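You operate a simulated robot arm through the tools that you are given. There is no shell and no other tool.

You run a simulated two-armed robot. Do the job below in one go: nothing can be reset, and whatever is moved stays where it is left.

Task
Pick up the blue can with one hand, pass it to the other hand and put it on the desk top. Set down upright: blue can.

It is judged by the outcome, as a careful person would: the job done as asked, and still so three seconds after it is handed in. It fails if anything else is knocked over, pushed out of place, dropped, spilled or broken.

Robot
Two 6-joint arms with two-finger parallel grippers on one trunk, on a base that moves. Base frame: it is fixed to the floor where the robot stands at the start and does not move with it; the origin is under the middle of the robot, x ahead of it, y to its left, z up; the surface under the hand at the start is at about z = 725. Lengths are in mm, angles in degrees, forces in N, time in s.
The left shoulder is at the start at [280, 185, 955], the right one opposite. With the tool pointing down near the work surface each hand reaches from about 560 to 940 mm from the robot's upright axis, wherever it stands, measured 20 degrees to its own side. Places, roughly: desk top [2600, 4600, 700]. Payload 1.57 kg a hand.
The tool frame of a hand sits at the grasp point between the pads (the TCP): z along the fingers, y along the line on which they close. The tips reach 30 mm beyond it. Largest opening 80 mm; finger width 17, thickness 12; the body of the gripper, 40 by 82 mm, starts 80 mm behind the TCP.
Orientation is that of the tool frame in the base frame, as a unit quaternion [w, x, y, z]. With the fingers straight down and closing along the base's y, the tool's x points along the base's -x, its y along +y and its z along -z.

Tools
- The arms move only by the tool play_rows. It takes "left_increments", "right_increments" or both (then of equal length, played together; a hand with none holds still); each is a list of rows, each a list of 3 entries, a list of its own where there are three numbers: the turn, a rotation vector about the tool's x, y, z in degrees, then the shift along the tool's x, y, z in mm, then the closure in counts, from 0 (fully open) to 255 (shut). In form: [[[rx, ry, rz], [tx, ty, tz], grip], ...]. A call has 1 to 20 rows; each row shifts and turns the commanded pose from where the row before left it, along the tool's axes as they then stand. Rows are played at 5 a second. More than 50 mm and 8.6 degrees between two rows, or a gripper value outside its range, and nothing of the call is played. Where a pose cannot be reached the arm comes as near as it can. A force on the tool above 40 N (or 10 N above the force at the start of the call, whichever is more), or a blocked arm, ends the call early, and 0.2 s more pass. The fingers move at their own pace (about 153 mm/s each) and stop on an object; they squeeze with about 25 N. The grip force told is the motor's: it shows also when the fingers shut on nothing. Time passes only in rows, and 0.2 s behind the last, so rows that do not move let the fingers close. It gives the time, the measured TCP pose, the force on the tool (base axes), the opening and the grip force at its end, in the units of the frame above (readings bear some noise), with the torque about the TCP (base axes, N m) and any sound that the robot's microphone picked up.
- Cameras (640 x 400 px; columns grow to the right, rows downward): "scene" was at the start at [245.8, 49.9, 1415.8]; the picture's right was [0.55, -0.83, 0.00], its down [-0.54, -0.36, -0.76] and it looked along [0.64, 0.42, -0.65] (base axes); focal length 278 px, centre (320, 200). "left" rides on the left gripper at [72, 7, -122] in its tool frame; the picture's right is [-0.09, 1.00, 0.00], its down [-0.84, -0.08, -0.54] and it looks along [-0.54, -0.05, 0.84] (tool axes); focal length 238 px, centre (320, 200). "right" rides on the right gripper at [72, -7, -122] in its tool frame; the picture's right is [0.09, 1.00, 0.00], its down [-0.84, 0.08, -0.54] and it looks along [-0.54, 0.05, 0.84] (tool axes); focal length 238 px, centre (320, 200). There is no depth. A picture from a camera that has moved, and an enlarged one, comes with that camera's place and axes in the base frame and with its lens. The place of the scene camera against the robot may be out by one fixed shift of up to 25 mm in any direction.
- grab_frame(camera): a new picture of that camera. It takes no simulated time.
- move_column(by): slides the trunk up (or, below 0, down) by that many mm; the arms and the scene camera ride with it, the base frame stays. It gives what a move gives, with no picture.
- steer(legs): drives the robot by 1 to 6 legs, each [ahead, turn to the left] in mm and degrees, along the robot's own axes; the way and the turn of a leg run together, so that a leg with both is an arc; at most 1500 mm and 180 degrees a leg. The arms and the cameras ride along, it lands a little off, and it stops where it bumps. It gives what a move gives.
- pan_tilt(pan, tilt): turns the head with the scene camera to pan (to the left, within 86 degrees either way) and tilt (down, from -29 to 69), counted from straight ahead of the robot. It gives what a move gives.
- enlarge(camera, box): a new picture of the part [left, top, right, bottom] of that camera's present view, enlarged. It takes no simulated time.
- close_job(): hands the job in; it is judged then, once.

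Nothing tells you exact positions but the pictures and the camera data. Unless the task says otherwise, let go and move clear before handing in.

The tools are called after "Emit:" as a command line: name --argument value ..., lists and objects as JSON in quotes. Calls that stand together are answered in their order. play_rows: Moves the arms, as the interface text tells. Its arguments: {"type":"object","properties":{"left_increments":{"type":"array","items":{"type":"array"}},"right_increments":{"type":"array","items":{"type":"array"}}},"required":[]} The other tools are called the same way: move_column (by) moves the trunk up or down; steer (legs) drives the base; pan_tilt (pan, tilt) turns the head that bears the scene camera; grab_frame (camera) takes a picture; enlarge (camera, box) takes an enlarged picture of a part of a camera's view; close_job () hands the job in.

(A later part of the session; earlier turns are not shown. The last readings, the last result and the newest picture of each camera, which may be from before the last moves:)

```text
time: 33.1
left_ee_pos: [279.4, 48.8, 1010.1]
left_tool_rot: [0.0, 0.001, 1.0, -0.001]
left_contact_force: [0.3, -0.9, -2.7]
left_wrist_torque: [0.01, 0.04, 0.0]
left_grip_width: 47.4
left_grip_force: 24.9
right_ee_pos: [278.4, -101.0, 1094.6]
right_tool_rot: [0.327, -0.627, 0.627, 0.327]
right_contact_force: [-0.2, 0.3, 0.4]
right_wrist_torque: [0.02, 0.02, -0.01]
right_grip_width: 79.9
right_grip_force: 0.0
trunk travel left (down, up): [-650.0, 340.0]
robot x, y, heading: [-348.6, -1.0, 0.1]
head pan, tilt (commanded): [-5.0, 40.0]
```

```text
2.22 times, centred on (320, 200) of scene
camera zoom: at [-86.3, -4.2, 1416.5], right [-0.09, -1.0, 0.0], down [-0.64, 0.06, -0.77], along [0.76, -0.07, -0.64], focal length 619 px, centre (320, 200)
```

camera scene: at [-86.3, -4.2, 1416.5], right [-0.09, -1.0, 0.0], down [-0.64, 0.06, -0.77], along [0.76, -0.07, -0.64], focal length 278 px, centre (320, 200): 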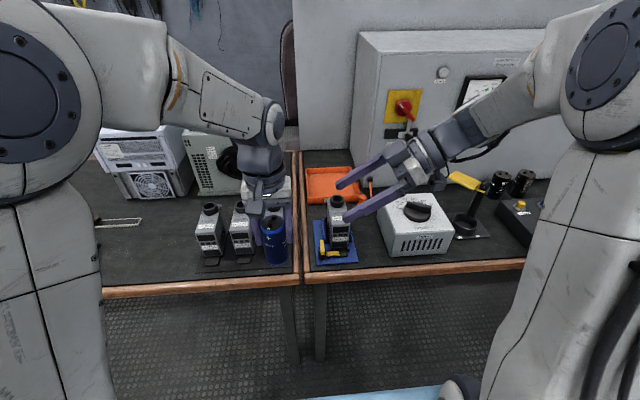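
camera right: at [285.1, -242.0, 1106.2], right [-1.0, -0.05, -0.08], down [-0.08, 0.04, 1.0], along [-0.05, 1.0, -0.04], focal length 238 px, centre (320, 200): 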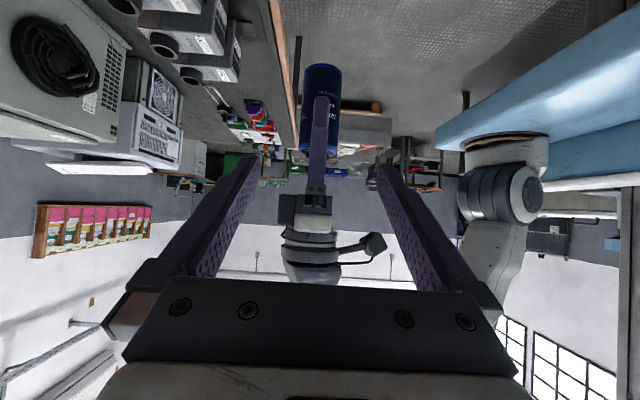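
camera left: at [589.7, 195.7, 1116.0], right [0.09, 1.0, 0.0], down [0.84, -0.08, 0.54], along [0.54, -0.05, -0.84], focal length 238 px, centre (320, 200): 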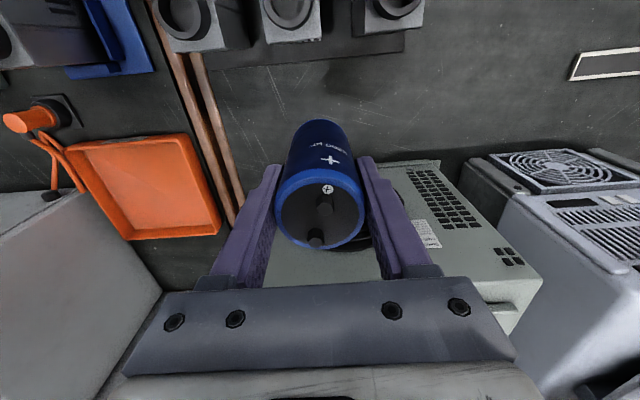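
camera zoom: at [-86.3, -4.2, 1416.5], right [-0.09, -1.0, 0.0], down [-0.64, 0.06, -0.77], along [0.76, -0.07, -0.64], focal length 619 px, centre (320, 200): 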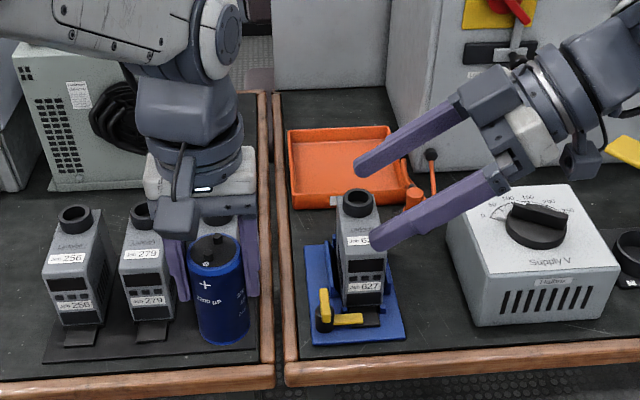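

The right hand is lined up with the can within a couple of millimetres, and the fingers will pass either side of it. I'll advance 100 mm along the hand's axis and check again.

Emit:
play_rows --right_increments '[[[0, 0, 0], [0, 0, 20], 0], [[0, 0, 0], [0, 0, 20], 0], [[0, 0, 0], [0, 0, 20], 0], [[0, 0, 0], [0, 0, 20], 0], [[0, 0, 0], [0, 0, 20], 0], [[0, 0, 0], [0, 0, 0], 0]]'

Emit:
grab_frame --camera "right"

Emit:
enlarge --camera "scene" --box '[200, 110, 440, 290]'

Emit:
grab_frame --camera "left"

```text
time: 34.5
left_ee_pos: [278.9, 48.9, 1009.9]
left_tool_rot: [0.001, 0.001, 1.0, 0.0]
left_contact_force: [0.3, 0.3, -2.0]
left_wrist_torque: [-0.01, -0.01, -0.03]
left_grip_width: 47.3
left_grip_force: 24.8
right_ee_pos: [280.4, -20.5, 1035.0]
right_tool_rot: [0.326, -0.627, 0.627, 0.326]
right_contact_force: [-0.5, 0.6, -0.5]
right_wrist_torque: [0.03, 0.01, -0.01]
right_grip_width: 80.0
right_grip_force: 0.0
trunk travel left (down, up): [-650.0, 340.0]
robot x, y, heading: [-348.7, -2.4, 0.0]
head pan, tilt (commanded): [-5.0, 40.0]
```

```text
taken
camera right: at [285.1, -161.4, 1047.3], right [-1.0, -0.05, -0.08], down [-0.08, 0.04, 1.0], along [-0.05, 1.0, -0.04], focal length 238 px, centre (320, 200)
```

right: 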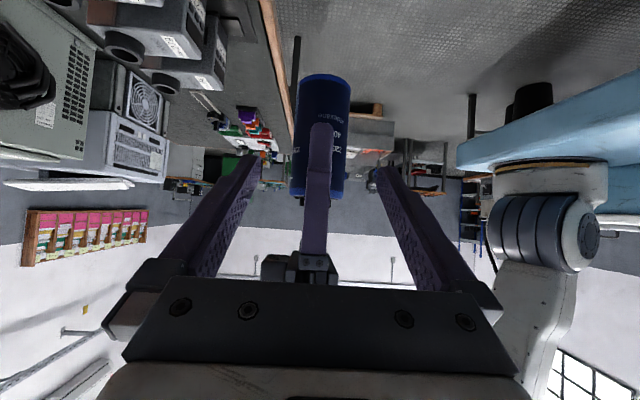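

```text
2.22 times, centred on (320, 200) of scene
camera zoom: at [-86.3, -4.2, 1416.4], right [-0.09, -1.0, 0.0], down [-0.64, 0.06, -0.77], along [0.76, -0.07, -0.64], focal length 619 px, centre (320, 200)
```

zoom: 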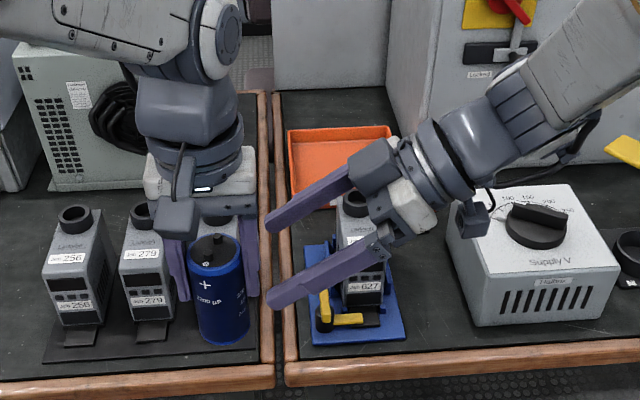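

```text
taken
camera left: at [208.6, 55.5, 1134.0], right [0.09, 1.0, 0.0], down [0.84, -0.08, 0.54], along [0.54, -0.05, -0.84], focal length 238 px, centre (320, 200)
```

left: 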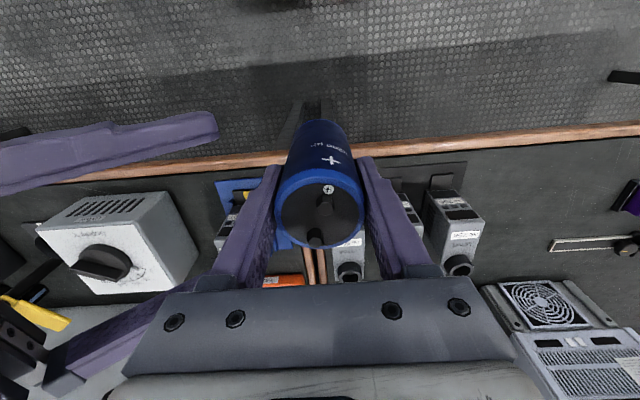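

Alignment still holds, with both right fingers straddling the can's line. I'll finish the approach, stopping a few millimetres short of the can's axis.

Emit:
play_rows --right_increments '[[[0, 0, 0], [0, 0, 14], 0], [[0, 0, 0], [0, 0, 14], 0], [[0, 0, 0], [0, 0, 14], 0], [[0, 0, 0], [0, 0, 12], 0], [[0, 0, 0], [0, 0, 12], 0], [[0, 0, 0], [0, 0, 12], 0], [[0, 0, 0], [0, 0, 0], 0]]'

Emit:
grab_frame --camera "right"

Emit:
enlarge --camera "scene" --box '[200, 110, 440, 290]'

Emit:
grab_frame --camera "left"

```text
time: 36.1
left_ee_pos: [278.5, 49.4, 1009.7]
left_tool_rot: [0.0, 0.001, 1.0, 0.0]
left_contact_force: [-1.1, 0.6, -2.6]
left_wrist_torque: [0.03, 0.02, 0.0]
left_grip_width: 47.3
left_grip_force: 24.6
right_ee_pos: [278.6, 46.4, 991.8]
right_tool_rot: [0.326, -0.627, 0.628, 0.326]
right_contact_force: [-0.2, 0.5, -0.2]
right_wrist_torque: [0.01, 0.01, 0.01]
right_grip_width: 80.2
right_grip_force: 0.1
trunk travel left (down, up): [-650.0, 340.0]
robot x, y, heading: [-343.8, 7.0, 0.0]
head pan, tilt (commanded): [-5.0, 40.0]
```

```text
taken
camera right: at [284.6, -94.9, 1003.8], right [-1.0, -0.05, -0.08], down [-0.08, 0.04, 1.0], along [-0.05, 1.0, -0.04], focal length 238 px, centre (320, 200)
```

right: 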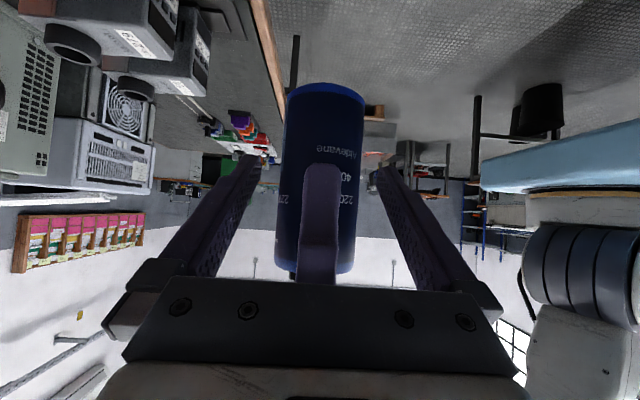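

```text
2.22 times, centred on (320, 200) of scene
camera zoom: at [-86.3, -4.2, 1416.5], right [-0.09, -1.0, 0.0], down [-0.64, 0.06, -0.77], along [0.76, -0.07, -0.64], focal length 619 px, centre (320, 200)
```

zoom: 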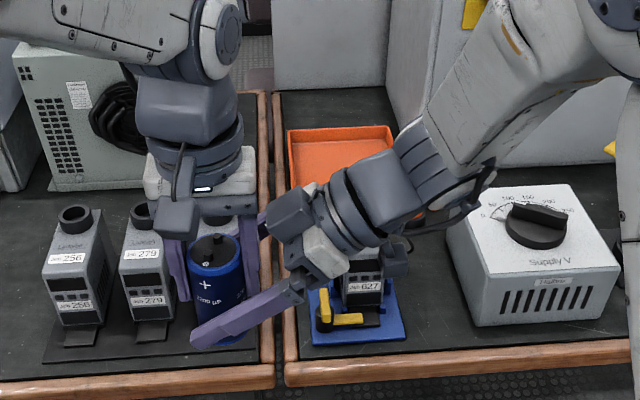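

```text
taken
camera left: at [208.6, 55.5, 1134.0], right [0.09, 1.0, 0.0], down [0.84, -0.08, 0.54], along [0.54, -0.05, -0.84], focal length 238 px, centre (320, 200)
```

left: 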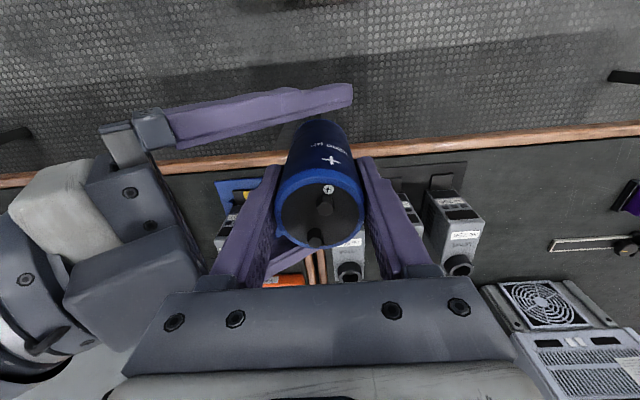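

The right fingers are either side of the can with no contact so far. I'll close the right gripper while the left still holds.

Emit:
play_rows --right_increments '[[[0, 0, 0], [0, 0, 0], 60], [[0, 0, 0], [0, 0, 0], 90], [[0, 0, 0], [0, 0, 0], 110], [[0, 0, 0], [0, 0, 0], 255], [[0, 0, 0], [0, 0, 0], 255], [[0, 0, 0], [0, 0, 0], 255]]'

Emit:
grab_frame --camera "right"

Emit:
grab_frame --camera "left"

```text
time: 37.5
left_ee_pos: [278.9, 50.2, 1010.5]
left_tool_rot: [0.0, 0.001, 1.0, 0.0]
left_contact_force: [-5.3, -1.4, -1.0]
left_wrist_torque: [-0.03, -0.17, -0.01]
left_grip_width: 47.3
left_grip_force: 25.0
right_ee_pos: [278.0, 45.0, 992.9]
right_tool_rot: [0.327, -0.626, 0.628, 0.327]
right_contact_force: [4.6, 1.5, 0.6]
right_wrist_torque: [-0.04, 0.27, 0.0]
right_grip_width: 47.2
right_grip_force: 24.9
trunk travel left (down, up): [-650.0, 340.0]
robot x, y, heading: [-347.0, 2.7, 0.0]
head pan, tilt (commanded): [-5.0, 40.0]
```

```text
taken
camera right: at [284.7, -95.1, 1003.8], right [-1.0, -0.05, -0.08], down [-0.08, 0.04, 1.0], along [-0.05, 1.0, -0.04], focal length 238 px, centre (320, 200)
```

right: 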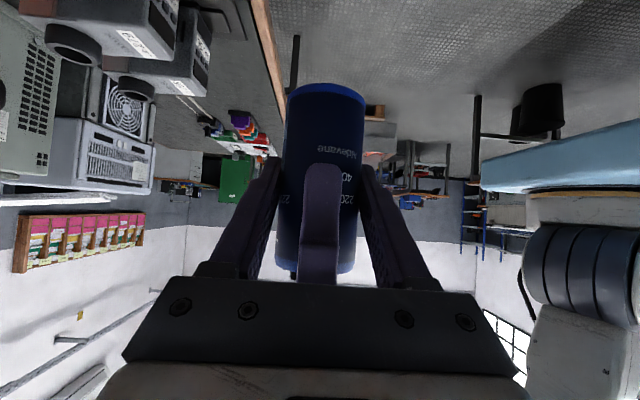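

```text
taken
camera left: at [208.4, 55.4, 1134.1], right [0.09, 1.0, 0.0], down [0.84, -0.08, 0.54], along [0.54, -0.05, -0.84], focal length 238 px, centre (320, 200)
```

left: 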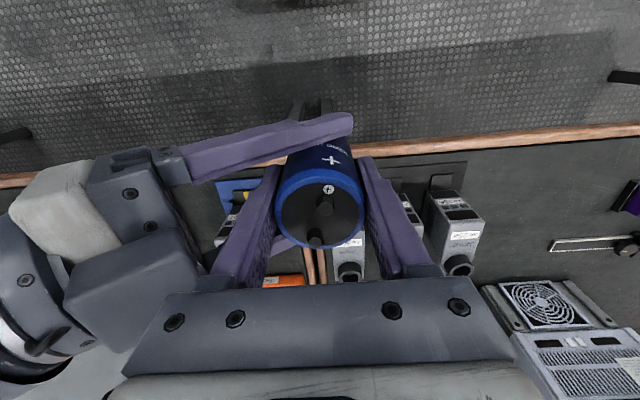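

Both hands hold the can at 47 mm. Now the left hand opens only partly (to stay clear of the right gripper's body), then I check that the can stays put.

Emit:
play_rows --left_increments '[[[0, 0, 0], [0, 0, 0], 90], [[0, 0, 0], [0, 0, 0], 70], [[0, 0, 0], [0, 0, 0], 70], [[0, 0, 0], [0, 0, 0], 70]]'

Emit:
grab_frame --camera "right"

Emit:
grab_frame --camera "left"

```text
time: 38.5
left_ee_pos: [278.0, 48.9, 1011.0]
left_tool_rot: [0.0, 0.001, 1.0, 0.001]
left_contact_force: [-0.6, -0.7, -0.4]
left_wrist_torque: [0.01, 0.0, 0.02]
left_grip_width: 57.9
left_grip_force: 0.0
right_ee_pos: [277.7, 45.5, 992.2]
right_tool_rot: [0.327, -0.627, 0.627, 0.327]
right_contact_force: [-0.1, -0.3, 0.3]
right_wrist_torque: [-0.02, 0.04, 0.0]
right_grip_width: 47.2
right_grip_force: 24.9
trunk travel left (down, up): [-650.0, 340.0]
robot x, y, heading: [-347.8, 1.8, -0.2]
head pan, tilt (commanded): [-5.0, 40.0]
```

```text
taken
camera right: at [284.6, -95.1, 1003.8], right [-1.0, -0.05, -0.08], down [-0.08, 0.04, 1.0], along [-0.05, 1.0, -0.04], focal length 238 px, centre (320, 200)
```

right: 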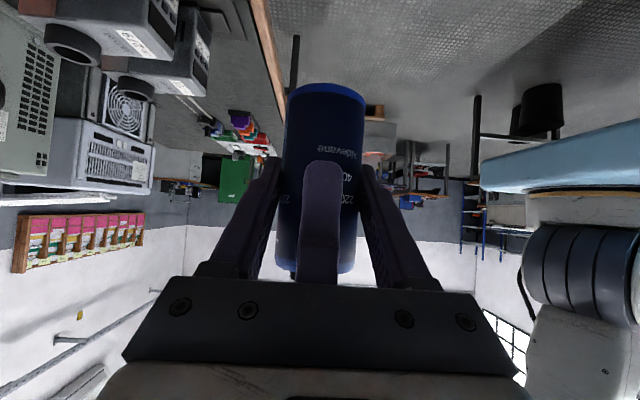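

```text
taken
camera left: at [208.6, 55.5, 1134.0], right [0.09, 1.0, 0.0], down [0.84, -0.08, 0.54], along [0.54, -0.05, -0.84], focal length 238 px, centre (320, 200)
```

left: 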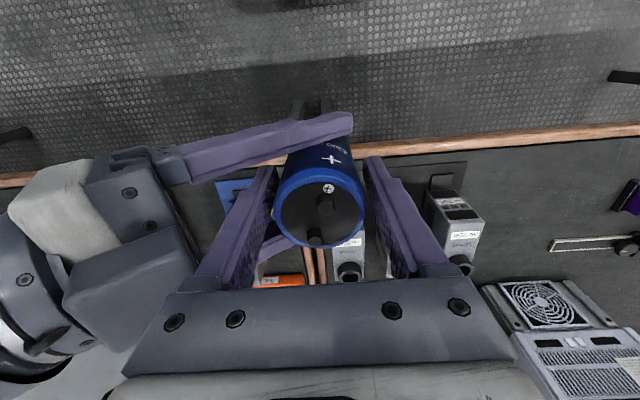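

The left fingers are clear and the can hasn't moved in the right hand. I'll raise the left hand straight up off it.

Emit:
play_rows --left_increments '[[[0, 0, 0], [0, 0, -8], 70], [[0, 0, 0], [0, 0, -14], 70], [[0, 0, 0], [0, 0, -16], 70], [[0, 0, 0], [0, 0, -20], 70], [[0, 0, 0], [0, 0, -20], 70], [[0, 0, 0], [0, 0, -20], 70], [[0, 0, 0], [0, 0, -20], 70], [[0, 0, 0], [0, 0, 0], 70]]'

Emit:
grab_frame --camera "scene"

Emit:
grab_frame --camera "right"

```text
time: 40.3
left_ee_pos: [280.0, 49.7, 1129.5]
left_tool_rot: [0.0, 0.0, 1.0, 0.0]
left_contact_force: [-0.2, 0.1, -0.7]
left_wrist_torque: [0.0, -0.03, -0.01]
left_grip_width: 58.0
left_grip_force: 0.0
right_ee_pos: [278.0, 46.6, 992.2]
right_tool_rot: [0.327, -0.627, 0.628, 0.326]
right_contact_force: [0.6, 0.3, 0.5]
right_wrist_torque: [-0.08, -0.02, 0.03]
right_grip_width: 47.4
right_grip_force: 25.2
trunk travel left (down, up): [-650.0, 340.0]
robot x, y, heading: [-346.9, 0.4, 0.0]
head pan, tilt (commanded): [-5.0, 40.0]
```

```text
taken
camera scene: at [-86.3, -4.2, 1416.5], right [-0.09, -1.0, 0.0], down [-0.64, 0.06, -0.77], along [0.76, -0.07, -0.64], focal length 278 px, centre (320, 200)
```

scene: 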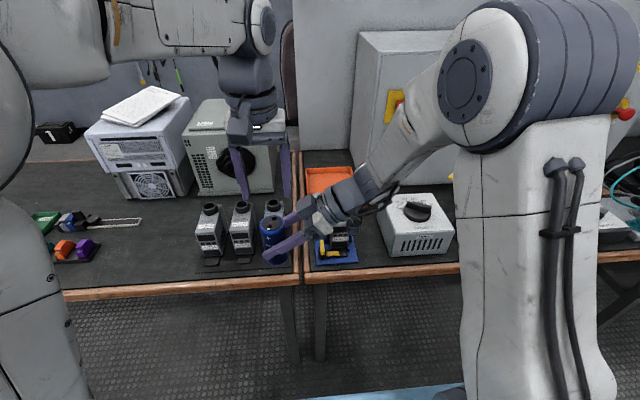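

```text
taken
camera right: at [284.6, -95.1, 1003.8], right [-1.0, -0.05, -0.08], down [-0.08, 0.04, 1.0], along [-0.05, 1.0, -0.04], focal length 238 px, centre (320, 200)
```

right: 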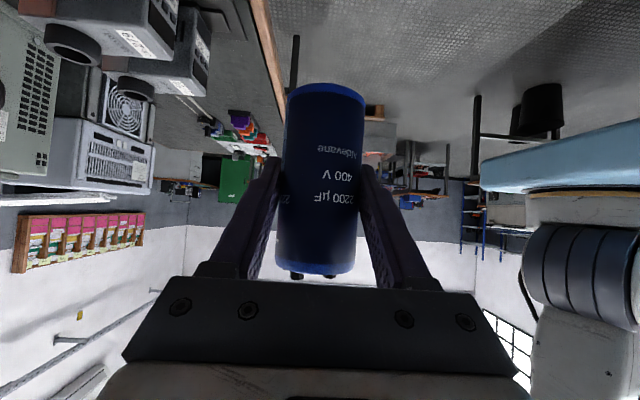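

The hand-over is done: the right hand alone holds the can upright. I'll move the left hand aside, then start driving toward the desk.

Emit:
play_rows --left_increments '[[[0, 0, 0], [0, 15, -5], 70], [[0, 0, 0], [5, 22, 0], 0], [[0, 0, 0], [5, 22, 0], 0], [[0, 0, 0], [5, 22, 0], 0], [[0, 0, 0], [5, 22, 0], 0], [[0, 0, 0], [5, 22, 0], 0], [[0, 0, 0], [5, 22, 0], 0], [[0, 0, 0], [5, 22, 0], 0], [[0, 0, 0], [5, 22, 0], 0]]'

Emit:
steer --legs '[[70, 0]]'

Emit:
steer --legs '[[0, 45]]'

Emit:
pan_tilt --pan 20 --tilt 20

Emit:
grab_frame --camera "scene"

```text
time: 42.3
left_ee_pos: [239.3, 239.6, 1132.5]
left_tool_rot: [0.0, 0.001, 1.0, 0.0]
left_contact_force: [0.5, -0.1, 0.3]
left_wrist_torque: [0.01, -0.02, -0.01]
left_grip_width: 80.0
left_grip_force: 0.2
right_ee_pos: [278.5, 45.6, 991.6]
right_tool_rot: [0.326, -0.626, 0.628, 0.326]
right_contact_force: [-0.3, -0.1, -0.1]
right_wrist_torque: [-0.03, -0.03, -0.01]
right_grip_width: 47.0
right_grip_force: 24.8
trunk travel left (down, up): [-650.0, 340.0]
robot x, y, heading: [-349.4, 1.8, -0.1]
head pan, tilt (commanded): [-5.0, 40.0]
```

```text
time: 43.3
left_ee_pos: [309.9, 240.1, 1132.9]
left_tool_rot: [0.0, -0.001, 1.0, 0.001]
left_contact_force: [-0.7, -0.2, 0.1]
left_wrist_torque: [-0.01, 0.0, 0.0]
left_grip_width: 80.0
left_grip_force: 0.0
right_ee_pos: [350.0, 46.6, 992.2]
right_tool_rot: [0.326, -0.627, 0.627, 0.326]
right_contact_force: [0.2, -0.7, 0.3]
right_wrist_torque: [0.0, -0.02, -0.02]
right_grip_width: 47.1
right_grip_force: 25.2
trunk travel left (down, up): [-650.0, 340.0]
robot x, y, heading: [-274.5, -1.7, -0.1]
head pan, tilt (commanded): [-5.0, 40.0]
```

```text
time: 45.8
left_ee_pos: [-24.9, 581.1, 1132.9]
left_tool_rot: [0.0, -0.378, 0.926, 0.0]
left_contact_force: [-0.4, -0.3, -0.6]
left_wrist_torque: [0.0, -0.03, -0.03]
left_grip_width: 80.4
left_grip_force: 0.1
right_ee_pos: [138.7, 469.5, 992.7]
right_tool_rot: [-0.179, 0.818, -0.343, -0.426]
right_contact_force: [-0.4, 1.0, 0.2]
right_wrist_torque: [0.04, -0.03, 0.0]
right_grip_width: 47.1
right_grip_force: 24.6
trunk travel left (down, up): [-650.0, 340.0]
robot x, y, heading: [-269.8, 2.6, 44.5]
head pan, tilt (commanded): [-5.0, 40.0]
```

```text
time: 46.6
left_ee_pos: [-25.1, 581.1, 1133.8]
left_tool_rot: [-0.001, -0.378, 0.926, -0.001]
left_contact_force: [-0.5, -0.4, -0.1]
left_wrist_torque: [-0.04, -0.02, -0.01]
left_grip_width: 80.0
left_grip_force: 0.0
right_ee_pos: [139.5, 470.5, 992.6]
right_tool_rot: [-0.179, 0.818, -0.344, -0.425]
right_contact_force: [0.7, 0.5, -0.3]
right_wrist_torque: [0.01, -0.03, -0.02]
right_grip_width: 46.9
right_grip_force: 24.9
trunk travel left (down, up): [-650.0, 340.0]
robot x, y, heading: [-277.6, 0.1, 44.2]
head pan, tilt (commanded): [20.0, 20.0]
```

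```text
taken
camera scene: at [-104.9, 199.8, 1447.8], right [0.9, -0.43, 0.0], down [-0.15, -0.31, -0.94], along [0.41, 0.85, -0.34], focal length 278 px, centre (320, 200)
```

scene: 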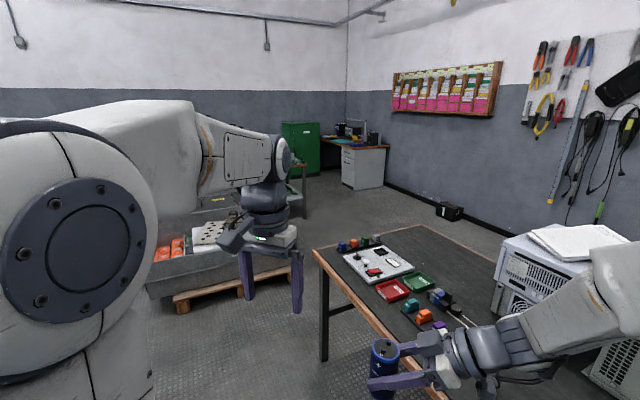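

Heading is now about 44°. I'll go step by step: turn to face along the aisle, drive up beside the bench's end, then arc right through the gap between the bench and the pallet.

Emit:
steer --legs '[[0, 39]]'

Emit:
steer --legs '[[700, 0]]'

Emit:
pan_tilt --pan -20 --tilt 30

Emit:
grab_frame --camera "scene"

```text
time: 48.9
left_ee_pos: [-440.3, 609.2, 1131.8]
left_tool_rot: [0.0, -0.662, 0.75, 0.0]
left_contact_force: [-0.4, -0.6, -0.2]
left_wrist_torque: [-0.02, 0.01, 0.01]
left_grip_width: 80.4
left_grip_force: 0.0
right_ee_pos: [-241.8, 625.2, 992.3]
right_tool_rot: [-0.029, 0.885, -0.055, -0.461]
right_contact_force: [0.3, 0.3, -0.1]
right_wrist_torque: [-0.01, -0.04, -0.01]
right_grip_width: 47.1
right_grip_force: 25.6
trunk travel left (down, up): [-650.0, 340.0]
robot x, y, heading: [-271.7, 1.0, 83.4]
head pan, tilt (commanded): [20.0, 20.0]
```

```text
time: 52.6
left_ee_pos: [-367.3, 1278.9, 1132.8]
left_tool_rot: [0.0, -0.665, 0.747, -0.001]
left_contact_force: [0.8, 0.9, 0.9]
left_wrist_torque: [0.0, 0.0, -0.05]
left_grip_width: 79.9
left_grip_force: 0.0
right_ee_pos: [-171.0, 1296.2, 991.8]
right_tool_rot: [-0.026, 0.885, -0.051, -0.462]
right_contact_force: [-0.2, 0.2, 0.3]
right_wrist_torque: [0.03, -0.01, 0.01]
right_grip_width: 46.9
right_grip_force: 25.3
trunk travel left (down, up): [-650.0, 340.0]
robot x, y, heading: [-196.4, 668.4, 83.3]
head pan, tilt (commanded): [20.0, 20.0]
```

```text
time: 53.6
left_ee_pos: [-366.8, 1279.5, 1133.4]
left_tool_rot: [0.0, -0.665, 0.747, 0.0]
left_contact_force: [0.0, 0.5, 0.6]
left_wrist_torque: [0.01, 0.0, -0.03]
left_grip_width: 79.8
left_grip_force: 0.1
right_ee_pos: [-169.8, 1297.8, 991.6]
right_tool_rot: [-0.026, 0.885, -0.051, -0.461]
right_contact_force: [0.1, -0.6, -0.5]
right_wrist_torque: [-0.03, -0.01, -0.01]
right_grip_width: 47.0
right_grip_force: 25.5
trunk travel left (down, up): [-650.0, 340.0]
robot x, y, heading: [-196.6, 669.5, 83.5]
head pan, tilt (commanded): [-20.0, 30.0]
```

```text
taken
camera scene: at [-123.0, 915.0, 1431.8], right [0.9, -0.44, 0.0], down [-0.22, -0.45, -0.87], along [0.38, 0.78, -0.5], focal length 278 px, centre (320, 200)
```

scene: 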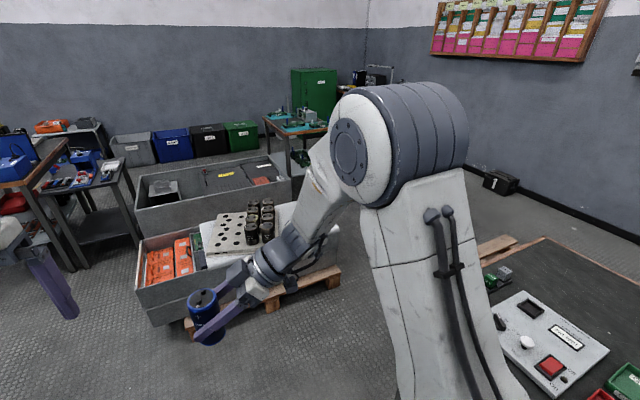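

The pallet front is at about y = 2150 and the gap is roughly 800 mm, enough for the base. I'll drive a bit further and begin the right-hand arc, checking the pose halfway.

Emit:
steer --legs '[[410, 0]]'

Emit:
steer --legs '[[540, -42]]'

Emit:
pan_tilt --pan 0 --tilt 30

Emit:
grab_frame --camera "scene"

```text
time: 56.2
left_ee_pos: [-317.4, 1685.0, 1133.2]
left_tool_rot: [0.0, -0.663, 0.749, -0.001]
left_contact_force: [-0.9, 0.0, 0.3]
left_wrist_torque: [0.01, -0.01, 0.0]
left_grip_width: 80.2
left_grip_force: 0.1
right_ee_pos: [-119.8, 1700.0, 992.8]
right_tool_rot: [-0.028, 0.885, -0.053, -0.461]
right_contact_force: [-0.5, 0.6, 0.1]
right_wrist_torque: [0.02, 0.03, -0.02]
right_grip_width: 47.0
right_grip_force: 24.8
trunk travel left (down, up): [-650.0, 340.0]
robot x, y, heading: [-150.6, 1073.3, 83.3]
head pan, tilt (commanded): [-20.0, 30.0]
```

```text
time: 59.3
left_ee_pos: [382.4, 2105.1, 1131.9]
left_tool_rot: [0.0, -0.348, 0.938, 0.0]
left_contact_force: [-1.1, -0.1, 0.0]
left_wrist_torque: [-0.02, 0.0, -0.02]
left_grip_width: 80.1
left_grip_force: 0.0
right_ee_pos: [541.3, 1984.2, 991.7]
right_tool_rot: [-0.193, 0.806, -0.37, -0.419]
right_contact_force: [-0.4, 1.3, -0.4]
right_wrist_torque: [-0.04, 0.01, -0.01]
right_grip_width: 46.8
right_grip_force: 24.7
trunk travel left (down, up): [-650.0, 340.0]
robot x, y, heading: [94.7, 1544.7, 41.2]
head pan, tilt (commanded): [-20.0, 30.0]
```

```text
time: 60.1
left_ee_pos: [383.5, 2105.5, 1132.7]
left_tool_rot: [-0.001, -0.348, 0.937, 0.0]
left_contact_force: [0.5, 0.1, 0.0]
left_wrist_torque: [-0.02, 0.02, -0.01]
left_grip_width: 80.2
left_grip_force: 0.0
right_ee_pos: [539.5, 1982.8, 991.7]
right_tool_rot: [-0.193, 0.806, -0.37, -0.419]
right_contact_force: [-0.7, -1.0, -0.6]
right_wrist_torque: [0.02, 0.02, -0.02]
right_grip_width: 47.0
right_grip_force: 25.2
trunk travel left (down, up): [-650.0, 340.0]
robot x, y, heading: [96.5, 1540.0, 41.2]
head pan, tilt (commanded): [0.0, 30.0]
```

```text
taken
camera scene: at [300.9, 1709.7, 1431.8], right [0.66, -0.75, 0.0], down [-0.38, -0.33, -0.87], along [0.65, 0.57, -0.5], focal length 278 px, centre (320, 200)
```

scene: 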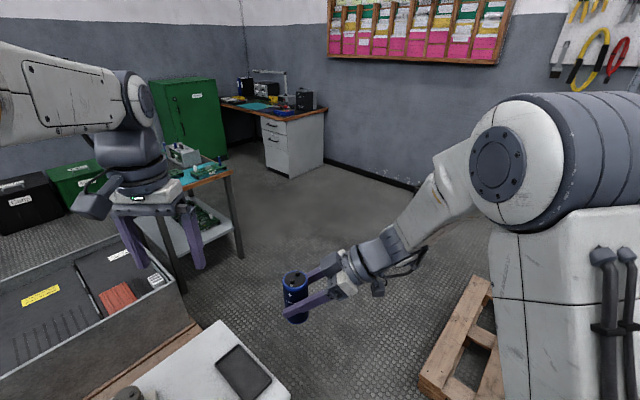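

A wooden pallet lies on the floor beyond the bench's end, in my intended path. I need exact positions of both pallets' corners before threading between them, so I'll look down at the floor ahead.

Emit:
pan_tilt --pan 0 --tilt 60

Emit:
grab_frame --camera "scene"

Emit:
pan_tilt --pan -35 --tilt 45

Emit:
grab_frame --camera "scene"

Emit:
pan_tilt --pan 40 --tilt 45

Emit:
grab_frame --camera "scene"

Emit:
grab_frame --camera "left"

Emit:
grab_frame --camera "right"

```text
time: 61.1
left_ee_pos: [384.2, 2104.8, 1133.1]
left_tool_rot: [0.0, -0.348, 0.938, 0.0]
left_contact_force: [-0.7, 0.1, -0.1]
left_wrist_torque: [0.0, 0.01, 0.02]
left_grip_width: 79.7
left_grip_force: 0.2
right_ee_pos: [539.5, 1983.2, 992.5]
right_tool_rot: [-0.192, 0.806, -0.37, -0.419]
right_contact_force: [-0.6, -0.3, 0.3]
right_wrist_torque: [-0.01, -0.02, -0.01]
right_grip_width: 47.0
right_grip_force: 24.8
trunk travel left (down, up): [-650.0, 340.0]
robot x, y, heading: [93.4, 1544.7, 40.9]
head pan, tilt (commanded): [0.0, 60.0]
```

```text
taken
camera scene: at [282.9, 1694.2, 1389.8], right [0.66, -0.75, 0.0], down [-0.65, -0.57, -0.5], along [0.38, 0.33, -0.87], focal length 278 px, centre (320, 200)
```

scene: 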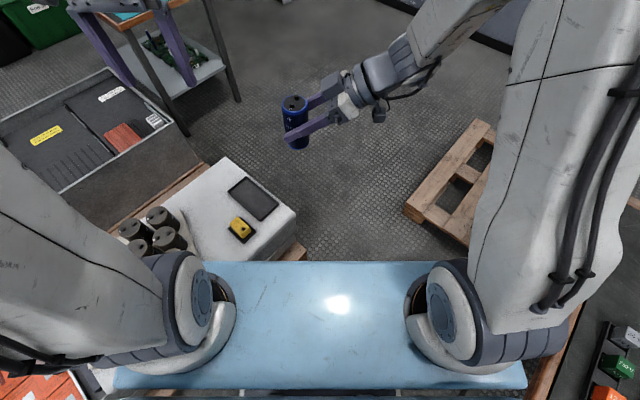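

```text
time: 62.1
left_ee_pos: [383.9, 2105.0, 1132.9]
left_tool_rot: [-0.001, -0.347, 0.938, 0.0]
left_contact_force: [-0.4, 0.2, -0.1]
left_wrist_torque: [0.03, 0.0, -0.02]
left_grip_width: 79.8
left_grip_force: 0.0
right_ee_pos: [539.5, 1984.5, 992.8]
right_tool_rot: [-0.192, 0.806, -0.37, -0.42]
right_contact_force: [-0.4, 0.1, 0.9]
right_wrist_torque: [0.01, -0.05, -0.04]
right_grip_width: 47.1
right_grip_force: 25.2
trunk travel left (down, up): [-650.0, 340.0]
robot x, y, heading: [95.2, 1541.1, 41.1]
head pan, tilt (commanded): [-35.0, 45.0]
```

```text
taken
camera scene: at [313.5, 1659.0, 1409.2], right [0.11, -0.99, 0.0], down [-0.7, -0.08, -0.71], along [0.7, 0.07, -0.71], focal length 278 px, centre (320, 200)
```

scene: 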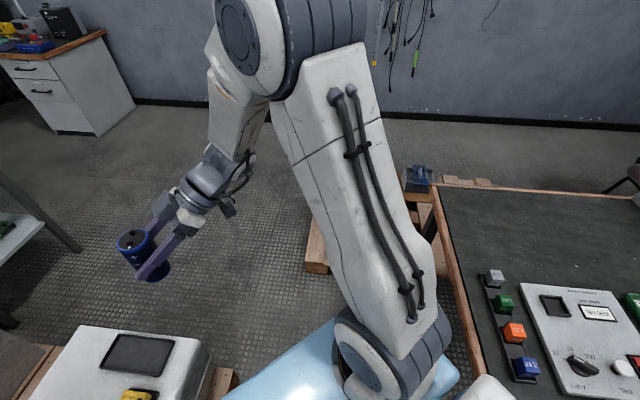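

```text
time: 63.5
left_ee_pos: [382.8, 2105.6, 1131.5]
left_tool_rot: [0.0, -0.347, 0.938, 0.0]
left_contact_force: [-0.4, -0.4, -0.2]
left_wrist_torque: [-0.03, 0.03, -0.03]
left_grip_width: 79.9
left_grip_force: 0.1
right_ee_pos: [540.2, 1984.7, 992.3]
right_tool_rot: [-0.193, 0.806, -0.37, -0.42]
right_contact_force: [0.2, 0.4, -0.1]
right_wrist_torque: [-0.04, -0.01, 0.0]
right_grip_width: 47.4
right_grip_force: 24.6
trunk travel left (down, up): [-650.0, 340.0]
robot x, y, heading: [98.2, 1536.8, 41.2]
head pan, tilt (commanded): [40.0, 45.0]
```

```text
taken
camera scene: at [245.3, 1730.7, 1409.2], right [0.99, -0.16, 0.0], down [-0.11, -0.7, -0.71], along [0.11, 0.7, -0.71], focal length 278 px, centre (320, 200)
```

scene: 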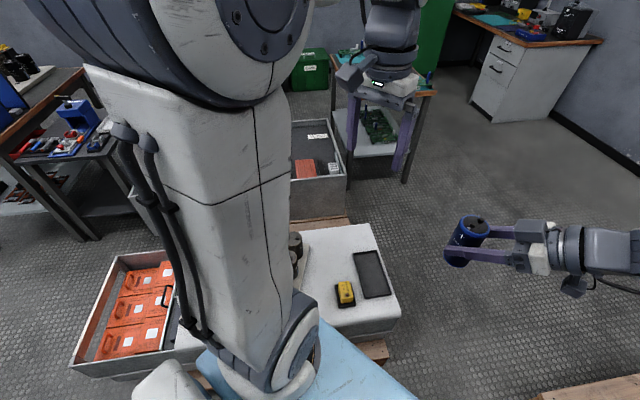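

```text
taken
camera left: at [326.2, 2062.8, 1256.1], right [-0.58, 0.81, 0.0], down [0.68, 0.49, 0.54], along [0.44, 0.31, -0.84], focal length 238 px, centre (320, 200)
```

left: 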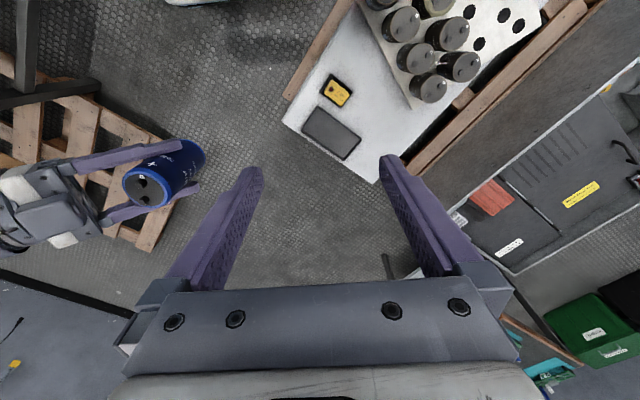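

```text
taken
camera right: at [637.1, 1881.6, 1003.9], right [-0.72, -0.69, -0.08], down [-0.08, -0.02, 1.0], along [-0.69, 0.72, -0.04], focal length 238 px, centre (320, 200)
```

right: 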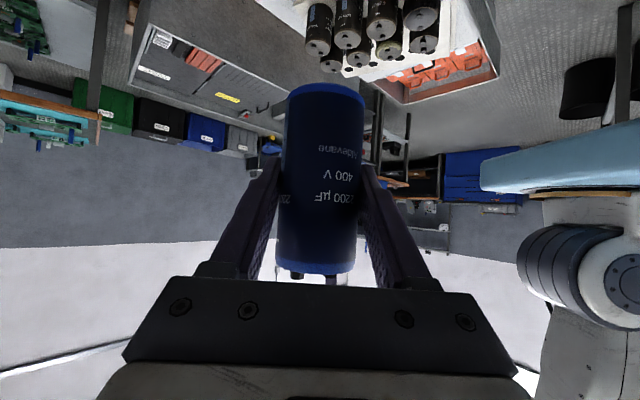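

The passage between the container pallet (corner about (580, 2040)) and the loose wooden pallet (corner about (1075, 1800)) is narrow, so I want exact measurements of the robot's own base before threading it. I'll turn the left hand so its camera looks back at the base.

Emit:
play_rows --left_increments '[[[0, 0, 7.5], [0, 0, 0], 0], [[0, 0, 7.5], [0, 0, 0], 0], [[0, 0, 7.5], [0, 0, 0], 0], [[0, 0, 7.5], [0, 0, 0], 0], [[0, 0, 7.5], [0, 0, 0], 0], [[0, 0, 7.5], [0, 0, 0], 0], [[0, 0, 7.5], [0, 0, 0], 0], [[0, 0, 7.5], [0, 0, 0], 0], [[0, 0, 7.5], [0, 0, 0], 0], [[0, 0, 7.5], [0, 0, 0], 0], [[0, 0, 7.5], [0, 0, 0], 0], [[0, 0, 7.5], [0, 0, 0], 0], [[0, 0, 0], [0, 0, 0], 0]]'

Emit:
grab_frame --camera "left"

```text
time: 66.3
left_ee_pos: [382.5, 2105.0, 1132.1]
left_tool_rot: [0.0, 0.417, 0.909, 0.0]
left_contact_force: [-0.1, -0.4, -0.2]
left_wrist_torque: [0.01, 0.03, 0.0]
left_grip_width: 80.0
left_grip_force: 0.1
right_ee_pos: [539.2, 1983.8, 991.5]
right_tool_rot: [-0.193, 0.806, -0.37, -0.42]
right_contact_force: [-1.0, -0.5, 0.5]
right_wrist_torque: [-0.02, -0.05, -0.04]
right_grip_width: 47.1
right_grip_force: 24.7
trunk travel left (down, up): [-650.0, 340.0]
robot x, y, heading: [93.4, 1545.5, 40.9]
head pan, tilt (commanded): [40.0, 45.0]
```

```text
taken
camera left: at [342.9, 2163.7, 1255.8], right [0.82, 0.58, 0.0], down [0.49, -0.69, 0.54], along [0.31, -0.44, -0.84], focal length 238 px, centre (320, 200)
```

left: 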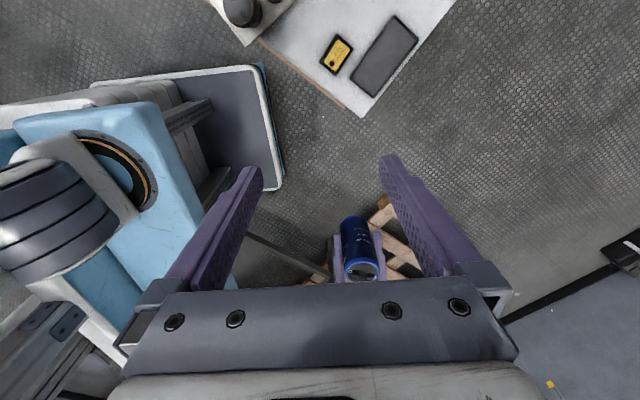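

Emit:
enlarge --camera "left" --box '[60, 40, 340, 215]'

Emit:
enlarge --camera "left" --box '[200, 0, 480, 175]'

Emit:
enlarge --camera "left" --box '[230, 180, 480, 336]'

```text
2.29 times, centred on (200, 128) of left
camera zoom: at [342.9, 2163.7, 1255.8], right [0.82, 0.58, 0.0], down [0.49, -0.69, 0.54], along [0.31, -0.44, -0.84], focal length 545 px, centre (594, 366)
```

zoom: 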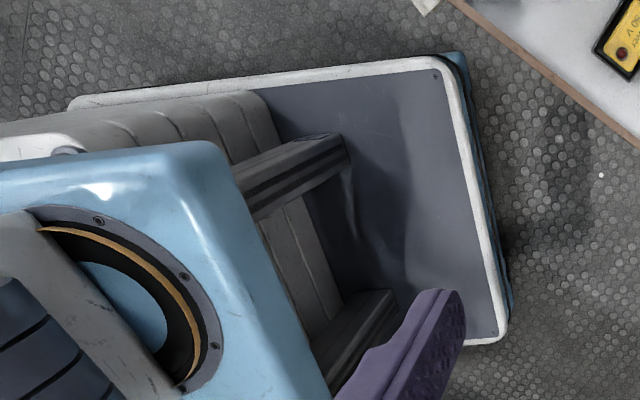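

```text
2.29 times, centred on (340, 88) of left
camera zoom: at [342.9, 2163.7, 1255.8], right [0.82, 0.58, 0.0], down [0.49, -0.69, 0.54], along [0.31, -0.44, -0.84], focal length 545 px, centre (274, 457)
```

zoom: 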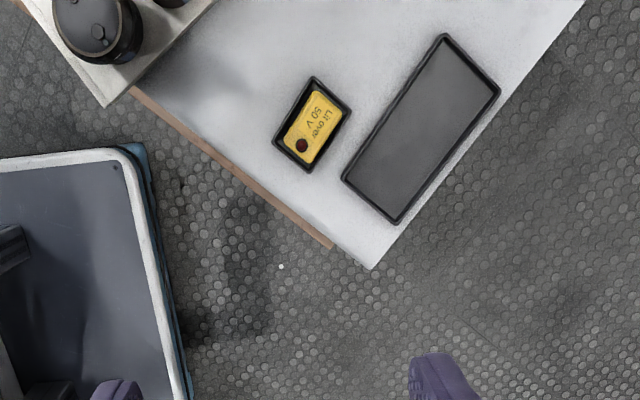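

```text
2.56 times, centred on (355, 258) of left
camera zoom: at [342.9, 2163.7, 1255.8], right [0.82, 0.58, 0.0], down [0.49, -0.69, 0.54], along [0.31, -0.44, -0.84], focal length 610 px, centre (230, 52)
```

zoom: 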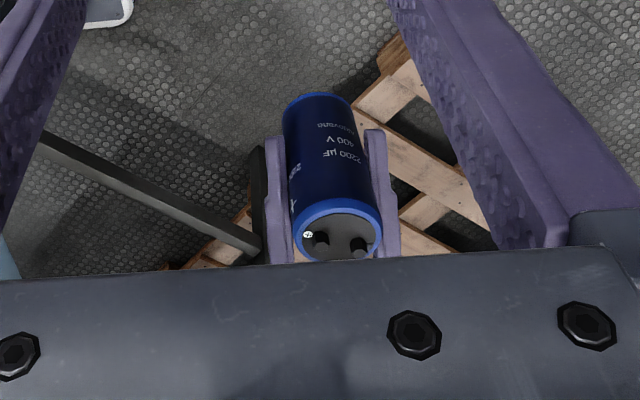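

Emit:
enlarge --camera "left" --box '[60, 55, 180, 130]'

Emit:
enlarge --camera "left" --box '[220, 50, 320, 200]'

```text
5.33 times, centred on (120, 92) of left
camera zoom: at [342.9, 2163.7, 1255.8], right [0.82, 0.58, 0.0], down [0.49, -0.69, 0.54], along [0.31, -0.44, -0.84], focal length 1271 px, centre (1387, 773)
```

zoom: 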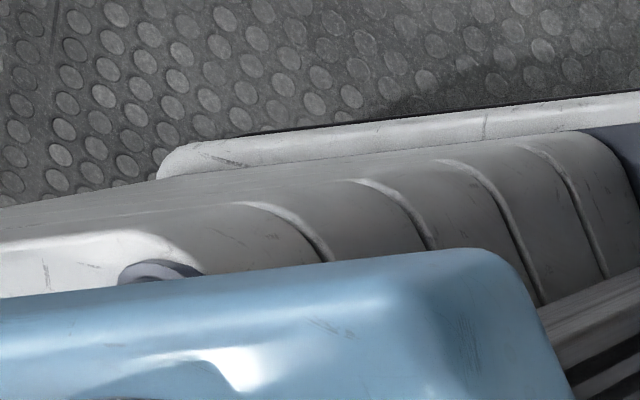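

```text
2.67 times, centred on (270, 125) of left
camera zoom: at [342.9, 2163.7, 1255.8], right [0.82, 0.58, 0.0], down [0.49, -0.69, 0.54], along [0.31, -0.44, -0.84], focal length 636 px, centre (453, 400)
```

zoom: 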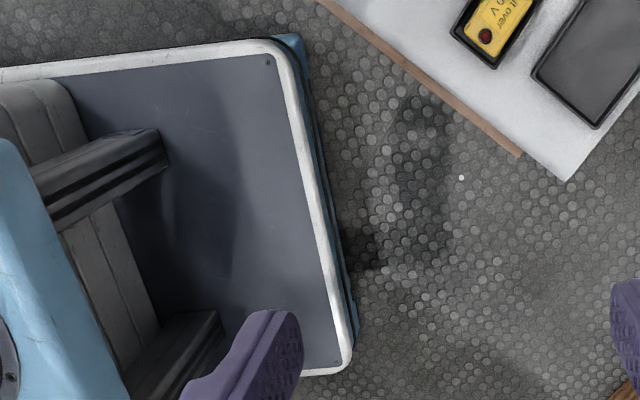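

The base measures about 700 × 550 mm, so the gap between the two pallets is critical and I must measure their corners properly. I'll shift the right hand (with the can) a bit to the right and extend the left hand forward, so its camera looks down on that gap.

Emit:
play_rows --right_increments '[[[0, 0, 0], [8, 0, -12], 255], [[0, 0, 0], [11, 0, -16], 255], [[0, 0, 0], [11, 0, -16], 255], [[0, 0, 0], [11, 0, -16], 255], [[0, 0, 0], [11, 0, -16], 255], [[0, 0, 0], [11, 0, -16], 255], [[0, 0, 0], [11, 0, -16], 255], [[0, 0, 0], [11, 0, -14], 255], [[0, 0, 0], [0, 0, 0], 255]]'

Emit:
play_rows --left_increments '[[[0, 0, 0], [-20, 20, 0], 0], [[0, 0, 0], [-20, 20, 0], 0], [[0, 0, 0], [-20, 20, 0], 0], [[0, 0, 0], [-20, 20, 0], 0], [[0, 0, 0], [-20, 20, 0], 0], [[0, 0, 0], [-20, 20, 0], 0], [[0, 0, 0], [-20, 20, 0], 0], [[0, 0, 0], [-20, 20, 0], 0], [[0, 0, 0], [-20, 20, 0], 0], [[0, 0, 0], [-20, 20, 0], 0], [[0, 0, 0], [0, 0, 0], 0]]'

Emit:
grab_frame --camera "left"

```text
time: 68.3
left_ee_pos: [382.2, 2104.6, 1133.0]
left_tool_rot: [0.0, 0.416, 0.909, 0.0]
left_contact_force: [1.2, -0.3, 0.4]
left_wrist_torque: [0.01, 0.0, 0.0]
left_grip_width: 80.2
left_grip_force: 0.0
right_ee_pos: [636.7, 1870.4, 993.2]
right_tool_rot: [-0.192, 0.806, -0.37, -0.42]
right_contact_force: [1.0, 0.3, -2.3]
right_wrist_torque: [-0.01, -0.01, 0.0]
right_grip_width: 47.0
right_grip_force: 25.1
trunk travel left (down, up): [-650.0, 340.0]
robot x, y, heading: [100.3, 1540.4, 41.3]
head pan, tilt (commanded): [40.0, 45.0]
```

```text
time: 70.8
left_ee_pos: [665.9, 2084.3, 1131.6]
left_tool_rot: [-0.001, 0.417, 0.909, 0.0]
left_contact_force: [-0.4, -0.4, 0.1]
left_wrist_torque: [-0.01, 0.02, 0.03]
left_grip_width: 79.6
left_grip_force: 0.1
right_ee_pos: [637.0, 1870.8, 992.7]
right_tool_rot: [-0.192, 0.806, -0.37, -0.42]
right_contact_force: [-1.1, -0.7, -2.5]
right_wrist_torque: [0.02, -0.02, 0.03]
right_grip_width: 47.0
right_grip_force: 24.3
trunk travel left (down, up): [-650.0, 340.0]
robot x, y, heading: [98.3, 1541.0, 41.1]
head pan, tilt (commanded): [40.0, 45.0]
```

```text
taken
camera left: at [624.5, 2142.6, 1254.2], right [0.81, 0.58, 0.0], down [0.49, -0.68, 0.54], along [0.31, -0.44, -0.84], focal length 238 px, centre (320, 200)
```

left: 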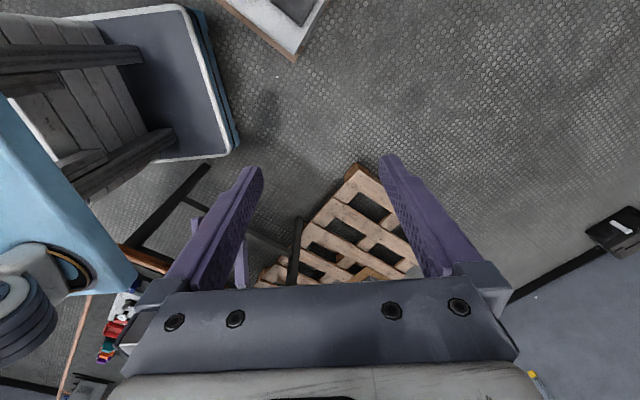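

Emit:
enlarge --camera "left" --box '[140, 0, 440, 188]'

Emit:
enlarge --camera "left" --box '[240, 130, 440, 290]'

Emit:
enlarge --camera "left" --box '[60, 140, 260, 390]'

```text
2.13 times, centred on (290, 94) of left
camera zoom: at [624.5, 2142.6, 1254.2], right [0.81, 0.58, 0.0], down [0.49, -0.68, 0.54], along [0.31, -0.44, -0.84], focal length 507 px, centre (384, 426)
```

zoom: 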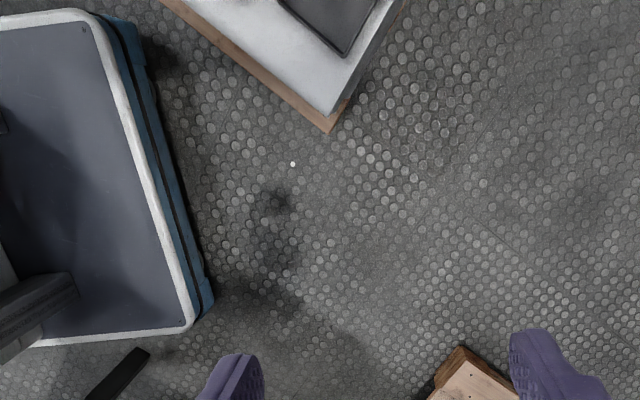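

```text
2.50 times, centred on (340, 210) of left
camera zoom: at [624.5, 2142.6, 1254.2], right [0.81, 0.58, 0.0], down [0.49, -0.68, 0.54], along [0.31, -0.44, -0.84], focal length 596 px, centre (270, 175)
```

zoom: 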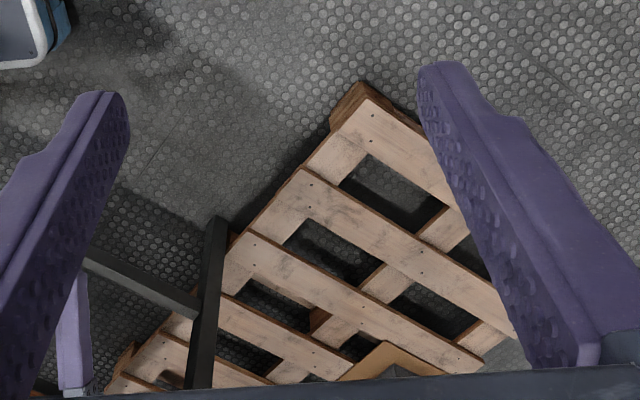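

```text
1.60 times, centred on (160, 265) of left
camera zoom: at [624.5, 2142.6, 1254.2], right [0.81, 0.58, 0.0], down [0.49, -0.68, 0.54], along [0.31, -0.44, -0.84], focal length 381 px, centre (576, 96)
```

zoom: 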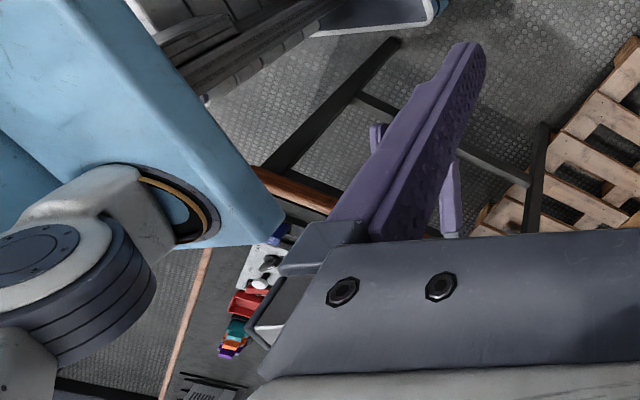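

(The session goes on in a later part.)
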